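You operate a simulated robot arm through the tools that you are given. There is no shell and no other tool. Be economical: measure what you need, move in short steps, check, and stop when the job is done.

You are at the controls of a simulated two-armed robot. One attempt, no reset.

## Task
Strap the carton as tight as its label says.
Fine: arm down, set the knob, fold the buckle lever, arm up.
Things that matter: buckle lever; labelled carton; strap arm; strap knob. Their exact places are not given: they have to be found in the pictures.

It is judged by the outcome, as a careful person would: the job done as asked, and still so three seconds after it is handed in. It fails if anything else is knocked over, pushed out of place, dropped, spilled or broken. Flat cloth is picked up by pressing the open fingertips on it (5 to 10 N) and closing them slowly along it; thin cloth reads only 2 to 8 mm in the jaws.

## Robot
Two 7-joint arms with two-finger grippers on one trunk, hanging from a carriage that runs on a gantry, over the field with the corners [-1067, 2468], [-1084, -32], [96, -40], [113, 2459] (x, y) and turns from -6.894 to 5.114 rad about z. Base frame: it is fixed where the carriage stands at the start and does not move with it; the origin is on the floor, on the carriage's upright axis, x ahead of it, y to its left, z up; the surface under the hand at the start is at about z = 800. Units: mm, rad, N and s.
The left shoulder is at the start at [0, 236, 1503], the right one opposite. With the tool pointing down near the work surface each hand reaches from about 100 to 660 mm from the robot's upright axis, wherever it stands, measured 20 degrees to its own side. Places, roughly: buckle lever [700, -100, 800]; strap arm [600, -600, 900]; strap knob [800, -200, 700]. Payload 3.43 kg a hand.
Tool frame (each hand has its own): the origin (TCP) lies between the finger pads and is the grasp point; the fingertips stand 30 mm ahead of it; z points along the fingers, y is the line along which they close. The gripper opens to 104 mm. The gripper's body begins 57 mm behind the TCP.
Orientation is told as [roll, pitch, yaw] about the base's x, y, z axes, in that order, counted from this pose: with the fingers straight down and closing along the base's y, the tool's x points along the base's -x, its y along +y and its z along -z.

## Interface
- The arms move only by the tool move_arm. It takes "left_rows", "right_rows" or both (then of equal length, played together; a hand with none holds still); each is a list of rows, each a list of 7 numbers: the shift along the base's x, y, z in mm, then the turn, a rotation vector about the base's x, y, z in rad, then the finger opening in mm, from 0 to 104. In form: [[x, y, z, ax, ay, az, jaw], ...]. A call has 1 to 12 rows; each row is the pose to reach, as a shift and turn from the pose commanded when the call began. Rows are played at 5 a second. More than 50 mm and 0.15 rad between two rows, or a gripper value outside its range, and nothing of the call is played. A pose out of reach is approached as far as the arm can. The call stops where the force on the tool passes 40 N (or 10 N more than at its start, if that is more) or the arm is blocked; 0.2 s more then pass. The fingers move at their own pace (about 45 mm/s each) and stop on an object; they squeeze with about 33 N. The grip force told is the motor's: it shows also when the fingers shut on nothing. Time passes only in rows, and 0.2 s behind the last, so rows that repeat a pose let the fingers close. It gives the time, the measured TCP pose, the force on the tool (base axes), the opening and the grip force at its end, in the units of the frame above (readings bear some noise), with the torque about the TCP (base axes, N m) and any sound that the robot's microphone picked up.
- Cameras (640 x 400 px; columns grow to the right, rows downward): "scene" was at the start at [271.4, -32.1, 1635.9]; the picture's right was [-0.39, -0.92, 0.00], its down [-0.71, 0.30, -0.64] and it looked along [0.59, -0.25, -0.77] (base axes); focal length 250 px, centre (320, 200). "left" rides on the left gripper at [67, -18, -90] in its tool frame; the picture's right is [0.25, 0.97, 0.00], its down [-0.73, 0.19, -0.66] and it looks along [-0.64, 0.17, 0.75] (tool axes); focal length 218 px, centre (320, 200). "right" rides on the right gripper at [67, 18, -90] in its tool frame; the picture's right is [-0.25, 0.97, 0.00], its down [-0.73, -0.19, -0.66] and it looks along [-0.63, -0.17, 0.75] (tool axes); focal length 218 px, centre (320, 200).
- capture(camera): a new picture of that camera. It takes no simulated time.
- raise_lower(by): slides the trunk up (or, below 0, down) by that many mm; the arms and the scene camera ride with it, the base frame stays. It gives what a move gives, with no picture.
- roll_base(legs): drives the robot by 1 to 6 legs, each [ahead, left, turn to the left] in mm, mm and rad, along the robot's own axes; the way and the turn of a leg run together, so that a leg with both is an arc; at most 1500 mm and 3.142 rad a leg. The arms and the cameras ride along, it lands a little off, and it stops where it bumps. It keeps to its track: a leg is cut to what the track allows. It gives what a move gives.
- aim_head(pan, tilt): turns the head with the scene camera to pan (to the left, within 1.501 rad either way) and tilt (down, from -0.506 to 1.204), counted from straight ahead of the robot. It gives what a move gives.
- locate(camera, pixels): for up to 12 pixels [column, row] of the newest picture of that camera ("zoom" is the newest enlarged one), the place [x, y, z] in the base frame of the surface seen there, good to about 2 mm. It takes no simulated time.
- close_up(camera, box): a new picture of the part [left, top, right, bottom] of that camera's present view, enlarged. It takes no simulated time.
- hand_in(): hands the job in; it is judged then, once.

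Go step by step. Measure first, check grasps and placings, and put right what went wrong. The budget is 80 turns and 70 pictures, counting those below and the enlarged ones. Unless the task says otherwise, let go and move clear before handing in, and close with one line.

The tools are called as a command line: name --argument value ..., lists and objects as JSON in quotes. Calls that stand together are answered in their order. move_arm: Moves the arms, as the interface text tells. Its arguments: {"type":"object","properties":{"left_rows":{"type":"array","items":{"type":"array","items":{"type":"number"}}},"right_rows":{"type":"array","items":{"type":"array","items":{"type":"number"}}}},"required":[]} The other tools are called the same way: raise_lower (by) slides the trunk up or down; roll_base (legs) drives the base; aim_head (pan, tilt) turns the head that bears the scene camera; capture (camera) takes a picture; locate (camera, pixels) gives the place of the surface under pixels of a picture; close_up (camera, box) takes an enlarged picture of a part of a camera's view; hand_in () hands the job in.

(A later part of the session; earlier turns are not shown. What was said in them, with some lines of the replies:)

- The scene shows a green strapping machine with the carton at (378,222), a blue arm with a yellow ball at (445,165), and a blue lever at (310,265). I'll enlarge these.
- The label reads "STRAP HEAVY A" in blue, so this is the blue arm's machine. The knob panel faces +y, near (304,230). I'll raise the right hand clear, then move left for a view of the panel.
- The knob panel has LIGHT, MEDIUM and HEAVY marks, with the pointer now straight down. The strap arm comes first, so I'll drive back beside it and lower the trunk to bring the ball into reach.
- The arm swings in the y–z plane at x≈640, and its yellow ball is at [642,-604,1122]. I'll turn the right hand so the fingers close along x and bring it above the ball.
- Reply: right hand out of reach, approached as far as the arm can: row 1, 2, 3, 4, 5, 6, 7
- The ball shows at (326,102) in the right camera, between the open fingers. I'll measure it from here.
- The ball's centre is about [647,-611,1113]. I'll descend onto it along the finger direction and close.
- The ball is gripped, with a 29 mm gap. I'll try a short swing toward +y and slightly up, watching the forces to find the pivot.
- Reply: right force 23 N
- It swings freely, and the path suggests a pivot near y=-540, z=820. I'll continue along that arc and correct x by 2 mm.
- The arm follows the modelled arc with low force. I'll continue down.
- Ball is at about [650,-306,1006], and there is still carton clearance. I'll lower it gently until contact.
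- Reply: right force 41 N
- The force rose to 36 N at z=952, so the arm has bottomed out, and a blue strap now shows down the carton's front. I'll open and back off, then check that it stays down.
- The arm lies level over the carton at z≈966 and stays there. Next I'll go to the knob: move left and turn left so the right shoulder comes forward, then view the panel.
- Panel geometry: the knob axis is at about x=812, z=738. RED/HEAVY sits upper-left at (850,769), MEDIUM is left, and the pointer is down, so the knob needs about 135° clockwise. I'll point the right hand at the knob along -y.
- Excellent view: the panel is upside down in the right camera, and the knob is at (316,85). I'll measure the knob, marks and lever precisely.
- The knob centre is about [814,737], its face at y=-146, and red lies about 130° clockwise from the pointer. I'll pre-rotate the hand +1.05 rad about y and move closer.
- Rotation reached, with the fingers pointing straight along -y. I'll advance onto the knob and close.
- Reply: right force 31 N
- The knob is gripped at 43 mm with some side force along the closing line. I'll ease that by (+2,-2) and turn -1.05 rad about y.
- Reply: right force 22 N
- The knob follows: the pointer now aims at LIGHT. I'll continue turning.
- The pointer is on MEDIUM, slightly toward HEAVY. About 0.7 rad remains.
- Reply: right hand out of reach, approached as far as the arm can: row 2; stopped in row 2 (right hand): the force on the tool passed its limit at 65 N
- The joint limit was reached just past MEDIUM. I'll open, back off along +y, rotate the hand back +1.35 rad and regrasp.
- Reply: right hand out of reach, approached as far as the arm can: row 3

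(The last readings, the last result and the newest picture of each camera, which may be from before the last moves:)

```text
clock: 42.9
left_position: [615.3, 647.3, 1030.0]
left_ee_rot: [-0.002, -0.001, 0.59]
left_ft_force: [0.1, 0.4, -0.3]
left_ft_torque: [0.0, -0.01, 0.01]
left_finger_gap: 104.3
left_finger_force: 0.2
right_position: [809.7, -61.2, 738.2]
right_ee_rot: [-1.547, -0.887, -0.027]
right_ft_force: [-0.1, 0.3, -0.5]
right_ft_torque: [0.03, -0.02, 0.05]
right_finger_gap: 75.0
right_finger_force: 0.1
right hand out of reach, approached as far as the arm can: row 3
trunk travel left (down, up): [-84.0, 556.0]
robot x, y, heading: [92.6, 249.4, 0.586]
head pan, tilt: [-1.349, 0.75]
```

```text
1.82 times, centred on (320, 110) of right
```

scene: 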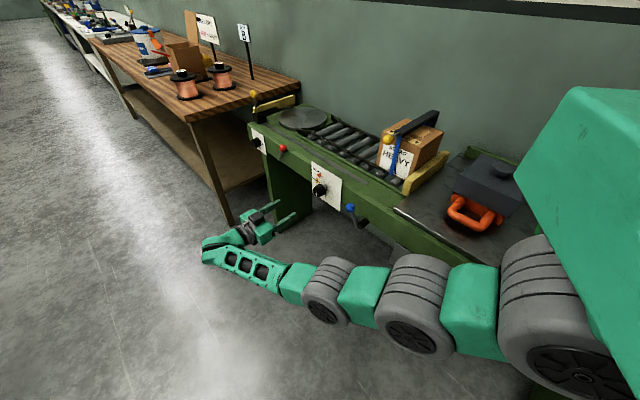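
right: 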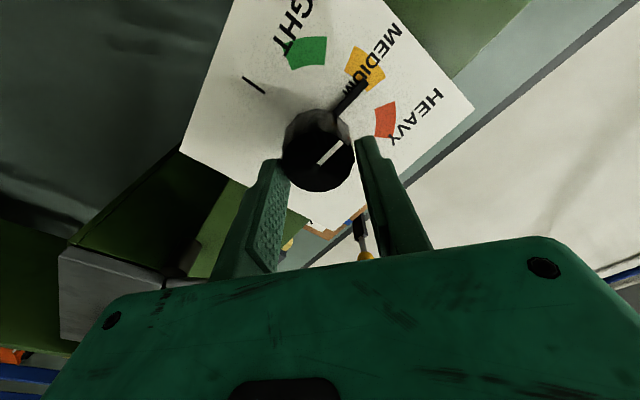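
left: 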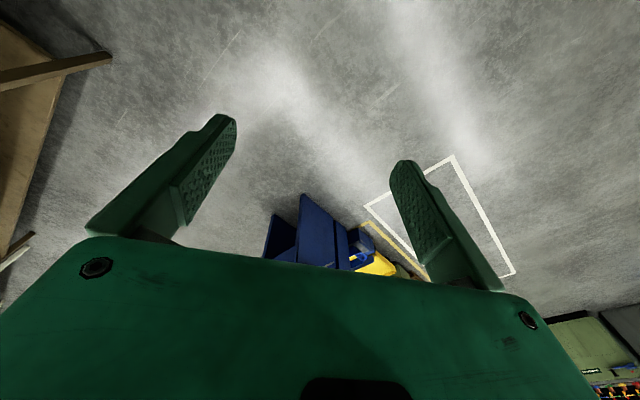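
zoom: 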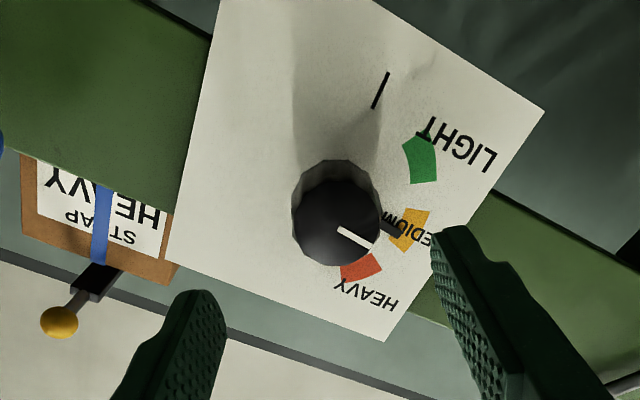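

The pointer sits around MEDIUM. I'll regrip with a small tilt correction.

move_arm --right_rows '[[5, -25, -4, -0.015, 0, 0.0085, 75], [5, -50, -4, -0.015, 0, 0.0085, 75], [5, -68, -4, -0.015, 0, 0.0085, 70], [5, -70, -4, -0.015, 0, 0.0085, 50], [5, -70, -4, -0.015, 0, 0.0085, 20], [5, -70, -4, -0.015, 0, 0.0085, 20], [5, -70, -4, -0.015, 0, 0.0085, 20]]'

move_arm --right_rows '[[0, 0, 0, 0, -0.12, 0, 20], [0, 0, 0, 0, -0.24, 0, 20], [0, 0, 0, 0, -0.36, 0, 20], [0, 0, 0, 0, -0.48, 0, 20], [0, 0, 0, 0, -0.55, 0, 20], [0, 0, 0, 0, -0.55, 0, 20]]'

close_up --camera "right" --box '[200, 0, 440, 220]'

```text
clock: 44.5
left_position: [617.0, 649.0, 1028.8]
left_ee_rot: [-0.004, -0.001, 0.591]
left_ft_force: [0.3, 0.3, -0.2]
left_ft_torque: [0.02, 0.01, -0.01]
left_finger_gap: 103.7
left_finger_force: 0.0
right_position: [815.4, -130.0, 732.9]
right_ee_rot: [-1.569, -0.889, -0.001]
right_ft_force: [5.1, -3.8, -6.2]
right_ft_torque: [-0.05, 0.01, -0.26]
right_finger_gap: 43.7
right_finger_force: 44.7
trunk travel left (down, up): [-84.0, 556.0]
robot x, y, heading: [95.0, 249.3, 0.59]
head pan, tilt: [-1.349, 0.75]
```

```text
clock: 45.9
left_position: [618.0, 648.5, 1029.4]
left_ee_rot: [-0.003, -0.005, 0.59]
left_ft_force: [-0.2, -0.1, -1.7]
left_ft_torque: [-0.03, -0.04, 0.02]
left_finger_gap: 104.1
left_finger_force: 0.1
right_position: [815.8, -130.8, 734.5]
right_ee_rot: [-1.546, -1.444, -0.023]
right_ft_force: [17.7, -7.6, -22.3]
right_ft_torque: [0.09, 0.01, -0.11]
right_finger_gap: 43.8
right_finger_force: 45.2
trunk travel left (down, up): [-84.0, 556.0]
robot x, y, heading: [94.3, 248.2, 0.592]
head pan, tilt: [-1.349, 0.75]
```

```text
1.82 times, centred on (320, 110) of right
```

zoom: 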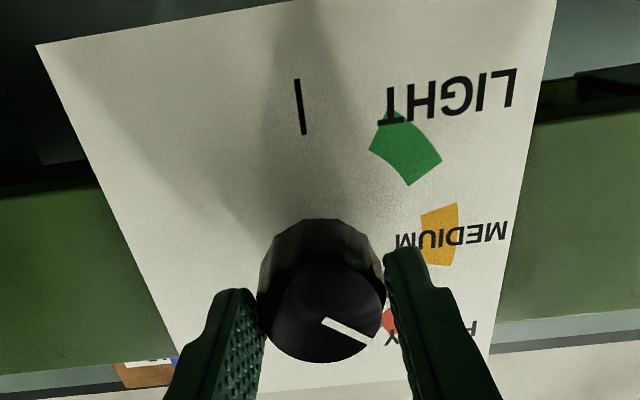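

locate --camera "zoom" --pixels '[[328, 323], [340, 329], [350, 334], [368, 342], [298, 82], [304, 132], [390, 318]]'

capture --camera "scene"

close_up --camera "scene" --box '[295, 150, 365, 225]'

```text
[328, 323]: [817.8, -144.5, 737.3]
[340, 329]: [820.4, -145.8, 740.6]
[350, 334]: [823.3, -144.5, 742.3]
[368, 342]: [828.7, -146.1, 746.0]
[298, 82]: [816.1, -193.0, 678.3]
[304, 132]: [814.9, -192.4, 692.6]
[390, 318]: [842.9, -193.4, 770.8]
```

```text
34 pictures are left
```

scene: 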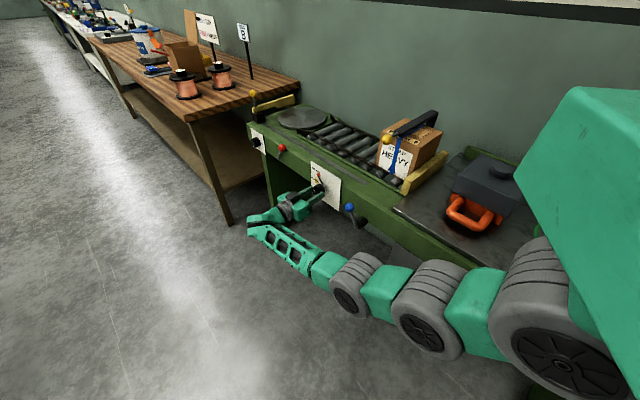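

```text
5.33 times, centred on (330, 188) of scene
```

zoom: 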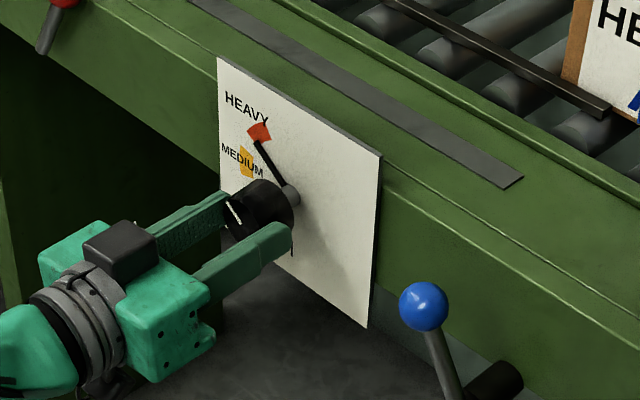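

The needle now points at the red HEAVY sector. I'll verify its angle numerically.

locate --camera "zoom" --pixels '[[257, 143], [264, 154], [272, 166], [280, 178], [249, 132], [272, 132], [257, 123], [264, 142], [296, 198], [424, 305], [437, 340], [452, 390]]'

```text
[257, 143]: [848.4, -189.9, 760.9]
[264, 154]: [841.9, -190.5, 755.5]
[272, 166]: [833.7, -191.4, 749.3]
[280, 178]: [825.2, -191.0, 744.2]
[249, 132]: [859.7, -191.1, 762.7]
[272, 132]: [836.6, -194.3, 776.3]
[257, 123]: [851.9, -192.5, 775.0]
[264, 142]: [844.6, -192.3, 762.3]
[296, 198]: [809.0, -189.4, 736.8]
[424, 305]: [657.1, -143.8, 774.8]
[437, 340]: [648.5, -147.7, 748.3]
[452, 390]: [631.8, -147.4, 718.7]
```

The needle is at about 37° while the red sector spans 30–60°. I'll turn 0.14 rad more to centre it, then release and back off.

move_arm --right_rows '[[0, 0, 0, 0, -0.08, 0, 20], [0, 0, 0, 0, -0.15, 0, 20], [0, 0, 0, 0, -0.15, 0, 20], [0, 0, 0, 0, -0.15, 0, 60], [0, 0, 0, 0, -0.15, 0, 75], [0, 0, 0, 0, -0.15, 0, 75], [0, 35, 0, 0, -0.15, 0, 75], [0, 75, 0, 0, -0.15, 0, 75], [0, 110, 0, 0, -0.15, 0, 75], [0, 130, 0, 0, -0.15, 0, 75]]'

close_up --camera "scene" --box '[295, 150, 365, 225]'

capture --camera "right"

```text
clock: 48.1
left_position: [615.8, 649.8, 1029.5]
left_ee_rot: [-0.002, -0.004, 0.593]
left_ft_force: [0.2, 0.0, -0.5]
left_ft_torque: [0.0, 0.02, 0.02]
left_finger_gap: 104.1
left_finger_force: 0.1
right_position: [814.1, -0.2, 733.5]
right_ee_rot: [1.496, -1.553, -3.067]
right_ft_force: [0.5, 0.4, -0.4]
right_ft_torque: [0.01, 0.03, 0.02]
right_finger_gap: 75.0
right_finger_force: 0.0
trunk travel left (down, up): [-84.0, 556.0]
robot x, y, heading: [93.5, 246.0, 0.594]
head pan, tilt: [-1.349, 0.75]
```

```text
5.33 times, centred on (330, 188) of scene
```

zoom: 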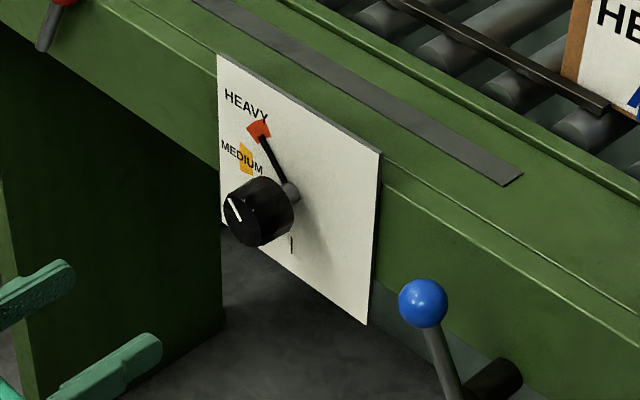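

```text
31 pictures are left
```

right: 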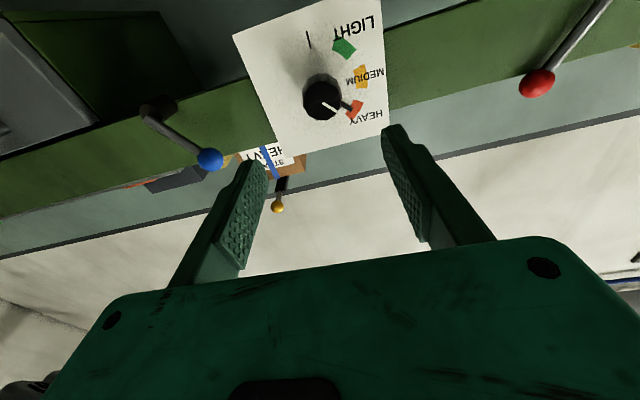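

The needle is centred on HEAVY. Now the buckle lever: I'll look closely for stops or markings.

close_up --camera "right" --box '[110, 70, 270, 200]'

close_up --camera "scene" --box '[320, 180, 400, 240]'

locate --camera "right" --pixels '[[209, 160], [199, 150], [180, 138], [160, 124], [148, 116], [155, 105], [165, 98], [210, 150]]'

```text
3.08 times, centred on (190, 135) of right
```

zoom: 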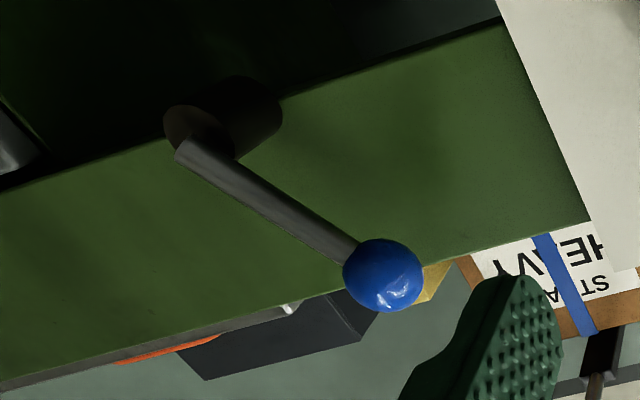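

```text
6.67 times, centred on (360, 210) of scene
```

zoom: 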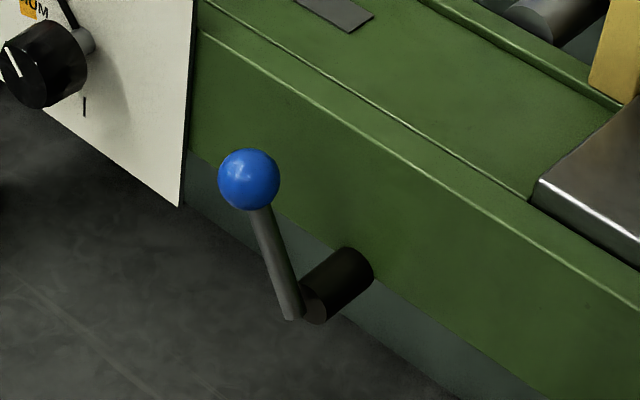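

```text
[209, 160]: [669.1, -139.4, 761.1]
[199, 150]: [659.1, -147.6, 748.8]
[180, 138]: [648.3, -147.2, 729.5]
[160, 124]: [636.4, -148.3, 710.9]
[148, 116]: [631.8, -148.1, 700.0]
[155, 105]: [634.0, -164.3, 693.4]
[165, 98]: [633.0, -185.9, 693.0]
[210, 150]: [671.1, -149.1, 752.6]
```

The lever pivots at about [632,·,698], with its ball near [664,-152,766], leaning toward +x. I'll bring the hand in front of the ball, fingers perpendicular to the lever.

move_arm --right_rows '[[-40, 0, 8, 0, 0.15, 0, 70], [-80, 0, 16, 0, 0.3, 0, 70], [-120, 0, 24, 0, 0.45, 0, 70], [-150, -20, 32, 0, 0.45, 0, 70], [-150, -50, 32, 0, 0.45, 0, 70], [-150, -50, 32, 0, 0.45, 0, 70]]'

capture --camera "right"

```text
clock: 49.5
left_position: [616.9, 649.9, 1028.9]
left_ee_rot: [-0.002, -0.002, 0.592]
left_ft_force: [0.2, 0.3, 0.2]
left_ft_torque: [-0.02, -0.04, -0.02]
left_finger_gap: 103.9
left_finger_force: 0.0
right_position: [664.3, -51.9, 768.7]
right_ee_rot: [-1.568, -1.14, -0.003]
right_ft_force: [-0.4, 1.4, -0.2]
right_ft_torque: [-0.03, -0.02, -0.01]
right_finger_gap: 69.9
right_finger_force: 0.0
trunk travel left (down, up): [-84.0, 556.0]
robot x, y, heading: [95.0, 247.8, 0.587]
head pan, tilt: [-1.349, 0.75]
```

```text
28 pictures are left
```

right: 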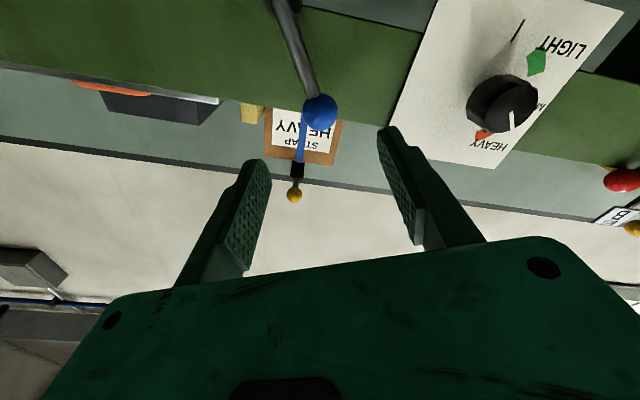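

locate --camera "right" --pixels '[[320, 112], [308, 112], [334, 112], [320, 98], [320, 126], [300, 60], [285, 10]]'

```text
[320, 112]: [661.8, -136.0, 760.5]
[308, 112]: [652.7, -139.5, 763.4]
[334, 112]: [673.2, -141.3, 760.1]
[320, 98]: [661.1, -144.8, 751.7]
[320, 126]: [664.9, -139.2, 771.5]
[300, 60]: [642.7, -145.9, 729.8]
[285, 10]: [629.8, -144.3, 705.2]
```

The ball's centre is about [663,-150,766]. I'll advance and close on it.

move_arm --right_rows '[[-1, -30, -2, 0, 0, 0, 60], [-1, -60, -2, 0, 0, 0, 55], [-1, -85, -2, 0, 0, 0, 55], [-1, -94, -2, 0, 0, 0, 50], [-1, -94, -2, 0, 0, 0, 15], [-1, -94, -2, 0, 0, 0, 10], [-1, -94, -2, 0, 0, 0, 10]]'

capture --camera "right"

```text
clock: 51.1
left_position: [616.8, 648.8, 1029.2]
left_ee_rot: [-0.002, -0.001, 0.592]
left_ft_force: [0.2, 0.0, -0.1]
left_ft_torque: [-0.03, -0.01, 0.0]
left_finger_gap: 104.0
left_finger_force: 0.0
right_position: [663.8, -145.2, 765.7]
right_ee_rot: [-1.57, -1.141, -0.002]
right_ft_force: [0.5, -0.3, 0.0]
right_ft_torque: [-0.02, -0.01, 0.07]
right_finger_gap: 29.1
right_finger_force: 43.0
trunk travel left (down, up): [-84.0, 556.0]
robot x, y, heading: [94.4, 247.9, 0.589]
head pan, tilt: [-1.349, 0.75]
```

```text
27 pictures are left
```

right: 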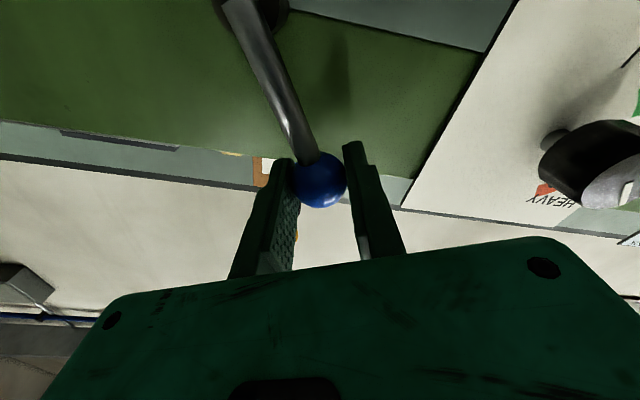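

The ball is gripped at 29 mm with no side load. I'll test a small swing toward -x.

move_arm --right_rows '[[-4.2, 0, 1.8, 0, -0.06, 0, 10], [-8.4, 0, 3.3, 0, -0.12, 0, 10]]'

```text
clock: 51.7
left_position: [617.2, 649.3, 1028.5]
left_ee_rot: [-0.004, -0.001, 0.593]
left_ft_force: [-0.1, -0.4, 0.2]
left_ft_torque: [0.04, 0.01, -0.01]
left_finger_gap: 104.2
left_finger_force: 0.1
right_position: [654.1, -146.0, 770.9]
right_ee_rot: [-1.574, -1.263, 0.002]
right_ft_force: [-0.6, -2.3, 7.0]
right_ft_torque: [0.52, 0.32, -0.11]
right_finger_gap: 28.8
right_finger_force: 45.0
trunk travel left (down, up): [-84.0, 556.0]
robot x, y, heading: [95.6, 248.5, 0.592]
head pan, tilt: [-1.349, 0.75]
```

It moves freely toward -x, so it started at its other end. I'll continue along the arc.

move_arm --right_rows '[[-10.2, 0, 2.5, 0, -0.14, 0, 10], [-20.7, 0, 3.6, 0, -0.28, 0, 10], [-31.1, 0, 3.1, 0, -0.42, 0, 10], [-41.5, 0, 1.3, 0, -0.56, 0, 10], [-51.4, 0, -2, 0, -0.7, 0, 10], [-60.8, 0, -6.7, 0, -0.84, 0, 10]]'

capture --camera "right"

close_up --camera "scene" --box '[295, 140, 415, 240]'

```text
clock: 52.9
left_position: [616.9, 649.0, 1029.1]
left_ee_rot: [-0.004, -0.003, 0.593]
left_ft_force: [0.2, -0.4, -0.6]
left_ft_torque: [-0.01, -0.01, -0.01]
left_finger_gap: 103.7
left_finger_force: 0.0
right_position: [607.9, -145.5, 773.8]
right_ee_rot: [1.594, -1.208, 3.117]
right_ft_force: [1.7, -1.7, 4.7]
right_ft_torque: [0.54, -0.24, 0.36]
right_finger_gap: 29.0
right_finger_force: 45.1
trunk travel left (down, up): [-84.0, 556.0]
robot x, y, heading: [92.6, 248.2, 0.591]
head pan, tilt: [-1.349, 0.75]
stopped in row 5 (right hand): the force on the tool passed its limit at 41 N (the readings are from after the stop); the commanded pose is now the measured one
```

```text
26 pictures are left
```

right: 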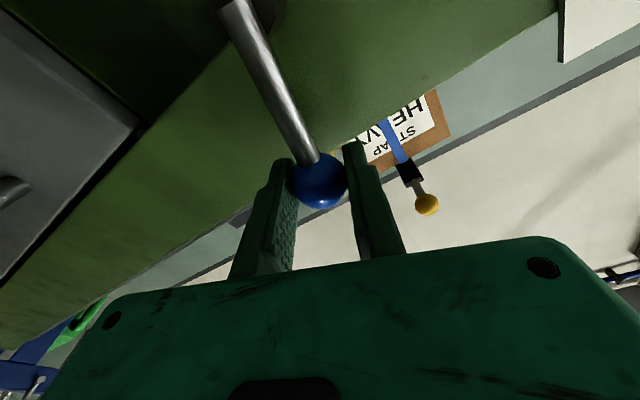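

```text
4.00 times, centred on (355, 190) of scene
```

zoom: 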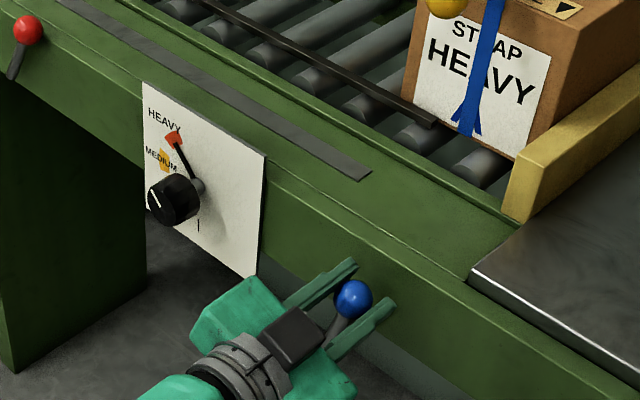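

It stopped at 41 N at ball [608,774]. Refitting the circle puts the pivot at about [625,701], so I was pressing inward. I'll continue on the corrected arc.

move_arm --right_rows '[[-3.6, 0, -0.9, 0, -0.03, 0, 10], [-7.2, 0, -2.1, 0, -0.06, 0, 10], [-14.2, 0, -4.9, 0, -0.1, 0, 10], [-20.9, 0, -8.5, 0, -0.14, 0, 10], [-27.2, 0, -12.6, 0, -0.18, 0, 10]]'

```text
clock: 54.1
left_position: [621.9, 646.0, 1032.5]
left_ee_rot: [-0.008, -0.006, 0.591]
left_ft_force: [0.0, 0.7, 0.3]
left_ft_torque: [0.04, -0.03, 0.01]
left_finger_gap: 103.9
left_finger_force: 0.1
right_position: [586.7, -144.4, 764.6]
right_ee_rot: [1.586, -1.025, 3.125]
right_ft_force: [24.3, -4.9, 13.3]
right_ft_torque: [-0.19, 0.3, -0.07]
right_finger_gap: 28.7
right_finger_force: 44.8
trunk travel left (down, up): [-84.0, 556.0]
robot x, y, heading: [92.9, 250.6, 0.592]
head pan, tilt: [-1.349, 0.75]
```

move_arm --right_rows '[[-4, 0, -3, 0, 0, 0, 10], [-8, 0, -6, 0, 0, 0, 10], [-12, 0, -9, 0, 0, 0, 10]]'

capture --camera "right"

close_up --camera "scene" --box '[295, 140, 415, 240]'

```text
clock: 54.5
left_position: [622.1, 646.4, 1030.1]
left_ee_rot: [-0.006, -0.004, 0.595]
left_ft_force: [0.2, 0.2, -0.4]
left_ft_torque: [0.02, -0.02, 0.01]
left_finger_gap: 103.9
left_finger_force: 0.0
right_position: [586.2, -143.5, 764.5]
right_ee_rot: [1.581, -1.01, 3.135]
right_ft_force: [28.3, -10.9, 6.4]
right_ft_torque: [0.84, 0.09, 0.78]
right_finger_gap: 28.7
right_finger_force: 45.0
trunk travel left (down, up): [-84.0, 556.0]
robot x, y, heading: [92.8, 249.0, 0.589]
head pan, tilt: [-1.349, 0.75]
stopped in row 2 (right hand): the force on the tool passed its limit at 42 N (the readings are from after the stop); the commanded pose is now the measured one
```

```text
24 pictures are left
```

right: 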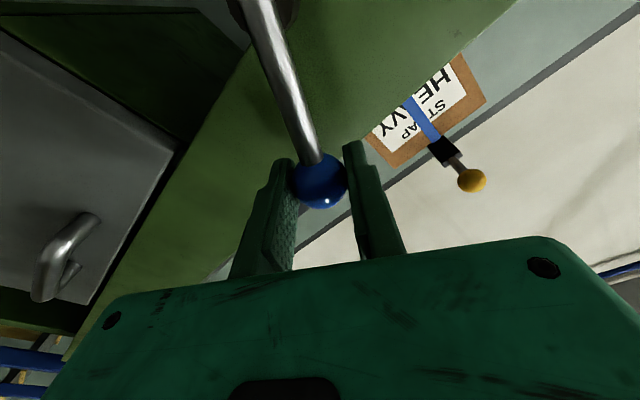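

```text
4.00 times, centred on (355, 190) of scene
```

zoom: 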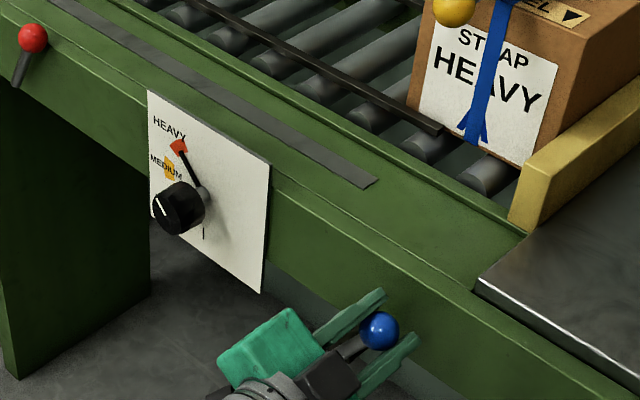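

The lever hit a hard stop at [586,764], mirrored to the other side. I'll release, back off and check that it stays.

move_arm --right_rows '[[0, 0, 0, 0, 0, 0, 40], [0, 0, 0, 0, 0, 0, 70], [0, 0, 0, 0, 0, 0, 75], [0, 30, 0, 0, 0, 0, 75], [0, 70, 0, 0, 0, 0, 75], [0, 110, 0, 0, 0, 0, 75], [0, 150, 0, 0, 0, 0, 75]]'

capture --camera "right"

close_up --camera "scene" --box '[295, 120, 445, 240]'

```text
clock: 56.1
left_position: [618.5, 650.3, 1030.5]
left_ee_rot: [-0.003, -0.006, 0.592]
left_ft_force: [-0.1, -0.2, 0.0]
left_ft_torque: [-0.03, -0.04, -0.01]
left_finger_gap: 104.2
left_finger_force: 0.1
right_position: [581.5, -2.9, 772.8]
right_ee_rot: [1.579, -1.016, 3.135]
right_ft_force: [0.7, 0.9, 2.1]
right_ft_torque: [0.18, -0.01, 0.01]
right_finger_gap: 74.9
right_finger_force: 0.1
right hand out of reach, approached as far as the arm can: row 7
trunk travel left (down, up): [-84.0, 556.0]
robot x, y, heading: [95.4, 250.1, 0.589]
head pan, tilt: [-1.349, 0.75]
```

```text
22 pictures are left
```

right: 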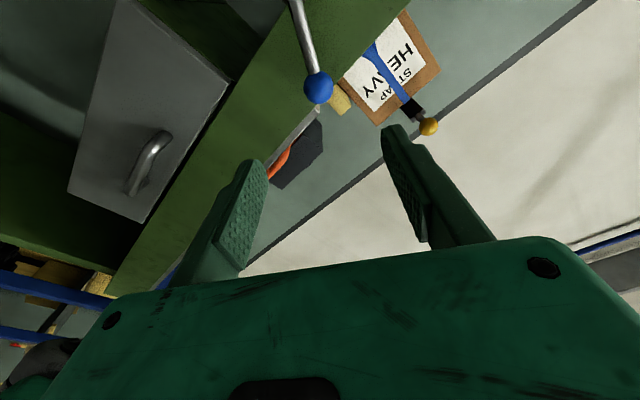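

```text
3.33 times, centred on (370, 180) of scene
```

zoom: 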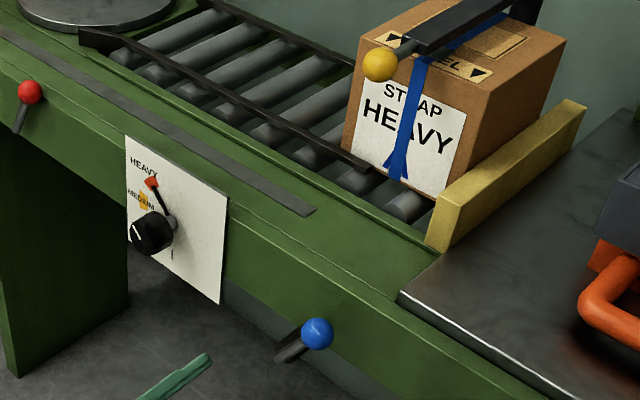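

The lever stays folded, the knob is on HEAVY and the strap sits across the carton. Next is arm up: I'll retreat and return the hand to pointing down.

move_arm --right_rows '[[15, 40, 0, 0, 0.14, 0, 75], [30, 80, 0, 0, 0.28, 0, 75], [45, 120, 0, 0, 0.42, 0, 75], [60, 160, 0, 0, 0.555, 0, 75], [60, 200, 0, 0, 0.555, 0, 75]]'

move_arm --right_rows '[[0, 20, 5, 0.141, 0, 0, 75], [0, 40, 10, 0.282, 0, 0, 75], [0, 60, 15, 0.423, 0, 0, 75], [0, 80, 20, 0.564, 0, 0, 75], [0, 100, 25, 0.705, 0, 0, 75], [0, 120, 30, 0.846, 0, 0, 75], [0, 140, 35, 0.987, 0, 0, 75], [0, 160, 40, 1.128, 0, 0, 75], [0, 180, 45, 1.27, 0, 0, 75], [0, 190, 45, 1.27, 0, 0, 75]]'

move_arm --right_rows '[[0, 0, 10, 0, 0, 0.148, 75], [0, 0, 10, 0, 0, 0.295, 75], [0, 0, 10, 0, 0, 0.443, 75], [0, 0, 10, 0, 0, 0.59, 75]]'

raise_lower --by 330

```text
clock: 57.3
left_position: [615.5, 647.8, 1029.6]
left_ee_rot: [-0.002, -0.003, 0.59]
left_ft_force: [-0.6, -0.2, 0.1]
left_ft_torque: [0.03, -0.04, 0.01]
left_finger_gap: 104.0
left_finger_force: 0.1
right_position: [649.9, 85.9, 827.4]
right_ee_rot: [1.923, -1.531, 2.81]
right_ft_force: [-0.4, 0.5, 0.5]
right_ft_torque: [-0.02, 0.01, 0.0]
right_finger_gap: 75.0
right_finger_force: 0.1
right hand out of reach, approached as far as the arm can: row 1, 2, 3, 4, 5
trunk travel left (down, up): [-84.0, 556.0]
robot x, y, heading: [91.9, 247.5, 0.596]
head pan, tilt: [-1.349, 0.75]
```

```text
clock: 59.5
left_position: [614.3, 650.6, 1030.0]
left_ee_rot: [-0.003, -0.001, 0.593]
left_ft_force: [-0.1, 0.0, 0.5]
left_ft_torque: [0.0, 0.0, 0.0]
left_finger_gap: 103.9
left_finger_force: 0.1
right_position: [777.2, 191.6, 761.1]
right_ee_rot: [0.042, -0.321, -1.527]
right_ft_force: [0.1, -0.1, -0.7]
right_ft_torque: [-0.03, -0.06, 0.01]
right_finger_gap: 75.0
right_finger_force: 0.2
right hand out of reach, approached as far as the arm can: row 1, 2, 3, 4, 5, 6, 7, 8, 9, 10
trunk travel left (down, up): [-84.0, 556.0]
robot x, y, heading: [97.3, 250.1, 0.592]
head pan, tilt: [-1.349, 0.75]
```

```text
clock: 60.5
left_position: [616.3, 649.9, 1029.3]
left_ee_rot: [-0.003, -0.001, 0.592]
left_ft_force: [0.3, 0.1, -0.4]
left_ft_torque: [-0.02, -0.01, -0.01]
left_finger_gap: 104.1
left_finger_force: 0.2
right_position: [776.5, 189.7, 768.4]
right_ee_rot: [0.043, -0.323, -0.934]
right_ft_force: [0.4, 0.1, -0.4]
right_ft_torque: [0.01, 0.0, -0.02]
right_finger_gap: 75.3
right_finger_force: 0.1
trunk travel left (down, up): [-84.0, 556.0]
robot x, y, heading: [91.9, 250.6, 0.59]
head pan, tilt: [-1.349, 0.75]
```

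```text
clock: 63.8
left_position: [616.5, 649.0, 1359.9]
left_ee_rot: [-0.002, -0.001, 0.592]
left_ft_force: [-0.8, 0.3, 0.4]
left_ft_torque: [0.03, -0.04, -0.01]
left_finger_gap: 104.2
left_finger_force: 0.0
right_position: [776.7, 191.3, 1098.5]
right_ee_rot: [0.043, -0.321, -0.934]
right_ft_force: [-0.7, 0.0, 0.1]
right_ft_torque: [-0.02, 0.0, 0.03]
right_finger_gap: 75.0
right_finger_force: 0.1
trunk travel left (down, up): [-414.0, 226.0]
robot x, y, heading: [92.1, 247.8, 0.595]
head pan, tilt: [-1.349, 0.75]
```

The arm is raised and clear at z≈1098. I'll drive back to face the strap arm.

roll_base --legs '[[0, 0, -0.592], [0, -270, 0]]'

capture --camera "right"

locate --camera "right" --pixels '[[320, 100]]'

```text
clock: 67.2
left_position: [750.7, 31.8, 1360.0]
left_ee_rot: [-0.003, 0.0, 0.002]
left_ft_force: [0.0, 0.9, -0.9]
left_ft_torque: [0.02, 0.0, -0.01]
left_finger_gap: 104.0
left_finger_force: 0.1
right_position: [628.4, -439.5, 1097.3]
right_ee_rot: [0.042, -0.322, -1.523]
right_ft_force: [-0.6, -0.2, -0.1]
right_ft_torque: [0.04, 0.01, 0.01]
right_finger_gap: 74.9
right_finger_force: 0.0
trunk travel left (down, up): [-414.0, 226.0]
robot x, y, heading: [94.9, -12.5, -0.0]
head pan, tilt: [-1.349, 0.75]
```

```text
20 pictures are left
```

right: 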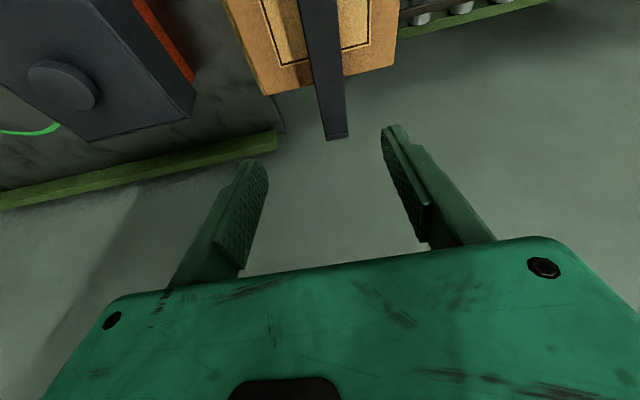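

```text
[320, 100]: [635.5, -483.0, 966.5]
```

I'll move above the ball at [650,-207,1125], correcting yaw slightly.

move_arm --right_rows '[[4, 40, 10, 0, 0, -0.02, 75], [8, 80, 20, 0, 0, -0.047, 75], [12, 120, 28, 0, 0, -0.047, 75], [16, 160, 28, 0, 0, -0.047, 75], [21, 200, 28, 0, 0, -0.047, 75], [21, 232, 28, 0, 0, -0.047, 75], [21, 232, 28, 0, 0, -0.047, 75]]'

capture --camera "right"

```text
clock: 68.8
left_position: [749.6, 32.2, 1359.0]
left_ee_rot: [-0.002, -0.002, 0.001]
left_ft_force: [-0.1, 0.1, -0.1]
left_ft_torque: [-0.02, 0.03, -0.01]
left_finger_gap: 103.9
left_finger_force: 0.1
right_position: [647.1, -206.9, 1124.6]
right_ee_rot: [0.041, -0.323, -1.577]
right_ft_force: [0.1, -0.1, 0.4]
right_ft_torque: [-0.01, 0.02, 0.0]
right_finger_gap: 75.2
right_finger_force: 0.1
trunk travel left (down, up): [-414.0, 226.0]
robot x, y, heading: [93.8, -8.4, -0.002]
head pan, tilt: [-1.349, 0.75]
```

```text
19 pictures are left
```

right: 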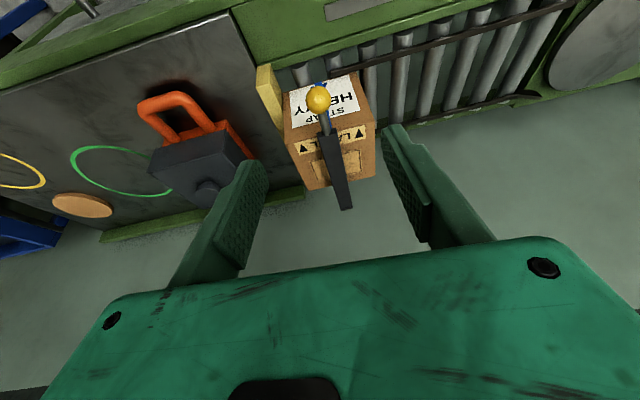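

The ball is at (318,100). I'll descend to [650,-268,955] and grip it.

move_arm --right_rows '[[3, -15, -45, 0, 0, 0, 75], [3, -30, -90, 0, 0, 0, 70], [3, -46, -130, 0, 0, 0, 70], [3, -62, -169, 0, 0, 0, 70], [3, -62, -169, 0, 0, 0, 40], [3, -62, -169, 0, 0, 0, 10], [3, -62, -169, 0, 0, 0, 10], [3, -62, -169, 0, 0, 0, 10]]'

capture --camera "right"

```text
clock: 70.7
left_position: [749.0, 32.2, 1358.1]
left_ee_rot: [-0.002, -0.002, 0.002]
left_ft_force: [-0.9, -0.4, 0.5]
left_ft_torque: [0.0, 0.02, -0.02]
left_finger_gap: 103.8
left_finger_force: 0.1
right_position: [650.8, -267.0, 954.4]
right_ee_rot: [0.039, -0.323, -1.573]
right_ft_force: [-9.1, -0.2, 0.4]
right_ft_torque: [0.05, 0.0, 0.01]
right_finger_gap: 28.9
right_finger_force: 41.1
trunk travel left (down, up): [-414.0, 226.0]
robot x, y, heading: [93.7, -8.9, 0.001]
head pan, tilt: [-1.349, 0.75]
```

```text
18 pictures are left
```

right: 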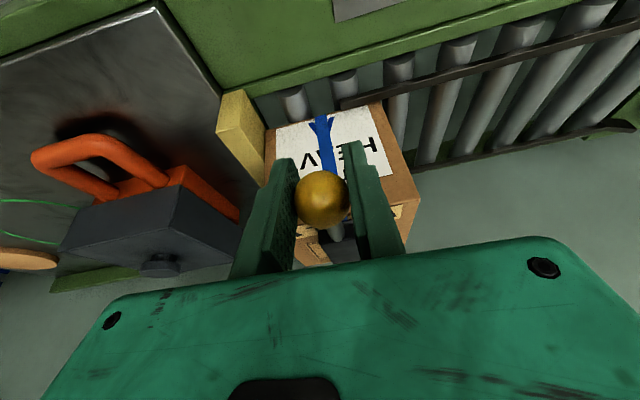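

The ball is gripped at 29 mm. I'll swing the arm back up along the reverse arc.

move_arm --right_rows '[[-1, -5, 9, 0, 0, 0, 10], [-1, -9, 17, 0, 0, 0, 10], [-1, -17, 30, 0, 0, 0, 10], [-1, -25.5, 42, 0, 0, 0, 10], [-1, -34.6, 54, 0, 0, 0, 10], [-1, -44, 66, 0, 0, 0, 10], [-1, -54.5, 77, 0, 0, 0, 10], [-1, -65, 88, 0, 0, 0, 10], [-1, -76.7, 97.7, 0, 0, 0, 10], [-1, -89, 107, 0, 0, 0, 10], [-1, -101, 116, 0, 0, 0, 10]]'

```text
clock: 73.0
left_position: [748.2, 33.8, 1358.9]
left_ee_rot: [-0.003, 0.0, 0.001]
left_ft_force: [-0.5, 1.0, 0.1]
left_ft_torque: [-0.01, -0.02, 0.0]
left_finger_gap: 104.0
left_finger_force: 0.0
right_position: [648.9, -371.4, 1072.2]
right_ee_rot: [0.04, -0.323, -1.572]
right_ft_force: [-9.5, -0.3, -7.4]
right_ft_torque: [1.04, -0.08, -0.04]
right_finger_gap: 28.4
right_finger_force: 45.3
trunk travel left (down, up): [-414.0, 226.0]
robot x, y, heading: [95.4, -9.2, -0.001]
head pan, tilt: [-1.349, 0.75]
```

move_arm --right_rows '[[-1, -23, 14, 0, 0, 0, 10], [-2, -50.5, 27, 0, 0, 0, 10], [-2, -79, 37.6, 0, 0, 0, 10], [-2, -108, 45, 0, 0, 0, 10], [-2, -138, 49.7, 0, 0, 0, 10], [-2, -168.6, 51, 0, 0, 0, 10], [-2, -199, 49.7, 0, 0, 0, 10], [-2, -220, 46.8, 0, 0, 0, 10], [-2, -232, 43, 0, 0, 0, 10], [-2, -240, 40, 0, 0, 0, 10], [-2, -240, 40, 0, 0, 0, 10]]'

capture --camera "right"

```text
clock: 75.4
left_position: [748.6, 35.2, 1358.6]
left_ee_rot: [0.001, -0.003, 0.0]
left_ft_force: [1.1, -0.2, 0.8]
left_ft_torque: [-0.06, -0.01, 0.02]
left_finger_gap: 104.0
left_finger_force: 0.1
right_position: [647.2, -608.9, 1117.0]
right_ee_rot: [0.042, -0.326, -1.57]
right_ft_force: [-15.4, 15.6, 9.9]
right_ft_torque: [0.03, 0.3, -0.19]
right_finger_gap: 28.6
right_finger_force: 44.9
trunk travel left (down, up): [-414.0, 226.0]
robot x, y, heading: [95.1, -11.0, -0.002]
head pan, tilt: [-1.349, 0.75]
stopped in row 11 (right hand): the force on the tool passed its limit at 42 N (the readings are from after the stop); the commanded pose is now the measured one
```

```text
17 pictures are left
```

right: 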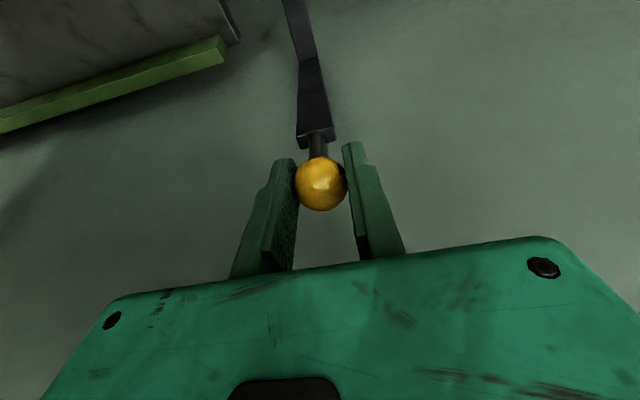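

The arm is back against its upper stop, and its blue strap stayed on the carton. I'll release and retreat along the fingers.

move_arm --right_rows '[[0, 0, 0, 0, 0, 0, 30], [0, 0, 0, 0, 0, 0, 65], [0, 0, 0, 0, 0, 0, 70], [0, 12, 38, 0, 0, 0, 70], [0, 24, 80, 0, 0, 0, 70], [0, 38, 125, 0, 0, 0, 70], [0, 38, 125, 0, 0, 0, 70]]'

aim_head --pan -0.85 --tilt 0.8

capture --camera "scene"

close_up --camera "scene" --box '[200, 160, 400, 370]'

```text
clock: 77.0
left_position: [749.1, 33.5, 1359.4]
left_ee_rot: [-0.001, -0.004, 0.003]
left_ft_force: [0.1, 0.1, 0.0]
left_ft_torque: [0.01, 0.03, 0.04]
left_finger_gap: 104.0
left_finger_force: 0.0
right_position: [649.4, -575.0, 1243.0]
right_ee_rot: [0.045, -0.326, -1.573]
right_ft_force: [1.2, -0.2, 0.3]
right_ft_torque: [-0.01, 0.0, -0.01]
right_finger_gap: 69.9
right_finger_force: 0.0
trunk travel left (down, up): [-414.0, 226.0]
robot x, y, heading: [88.7, -8.5, -0.001]
head pan, tilt: [-1.349, 0.75]
```

```text
clock: 77.9
left_position: [749.9, 31.4, 1359.7]
left_ee_rot: [-0.001, -0.002, 0.002]
left_ft_force: [0.9, 0.5, 0.4]
left_ft_torque: [0.02, 0.0, 0.0]
left_finger_gap: 104.0
left_finger_force: 0.0
right_position: [650.1, -574.2, 1241.9]
right_ee_rot: [0.045, -0.329, -1.572]
right_ft_force: [0.3, 0.2, 0.0]
right_ft_torque: [-0.01, -0.01, -0.03]
right_finger_gap: 70.1
right_finger_force: 0.1
trunk travel left (down, up): [-414.0, 226.0]
robot x, y, heading: [93.9, -7.6, 0.003]
head pan, tilt: [-0.85, 0.799]
```

```text
16 pictures are left
```

scene: 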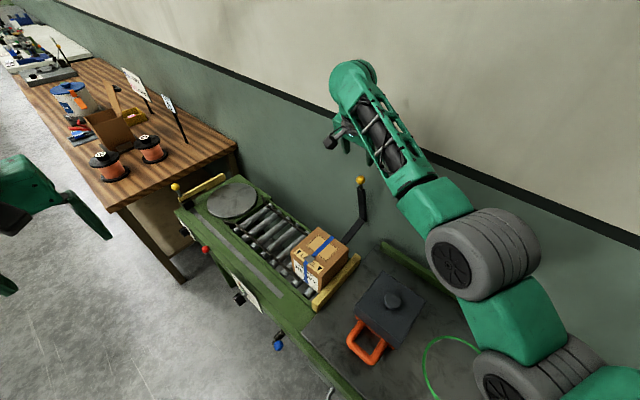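

```text
1.90 times, centred on (300, 265) of scene
```

zoom: 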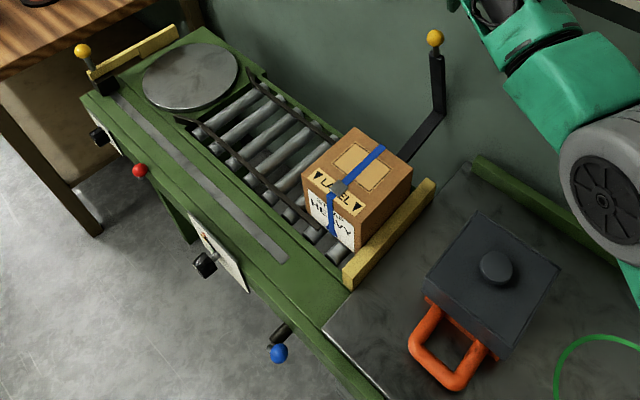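

The carton carries the strap with a closed buckle, and the arm is up. One last check of the strap and the knob.

close_up --camera "scene" --box '[225, 220, 365, 310]'

close_up --camera "scene" --box '[280, 220, 355, 300]'

```text
4.44 times, centred on (295, 265) of scene
```

zoom: 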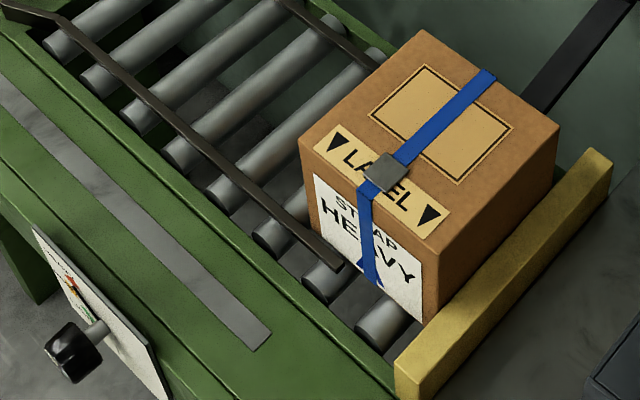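

```text
5.00 times, centred on (318, 260) of scene
```

zoom: 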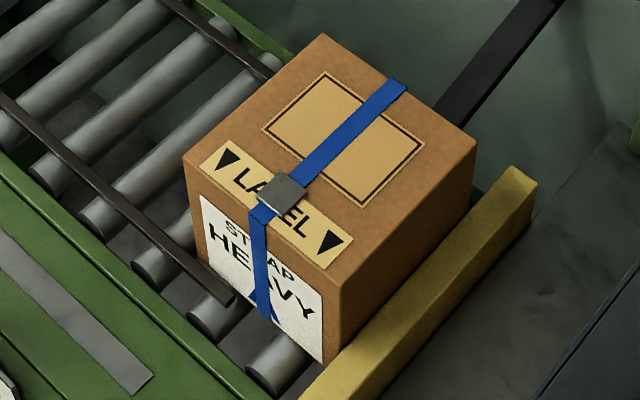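

The strap lies tight and buckled on the carton, the knob is on HEAVY, the lever is folded and the arm is up. I'm handing in.

hand_in

```text
The job is handed in.
```

The carton is strapped at HEAVY, as its label says: the buckle is closed, the strap arm is back up, and nothing else was moved.
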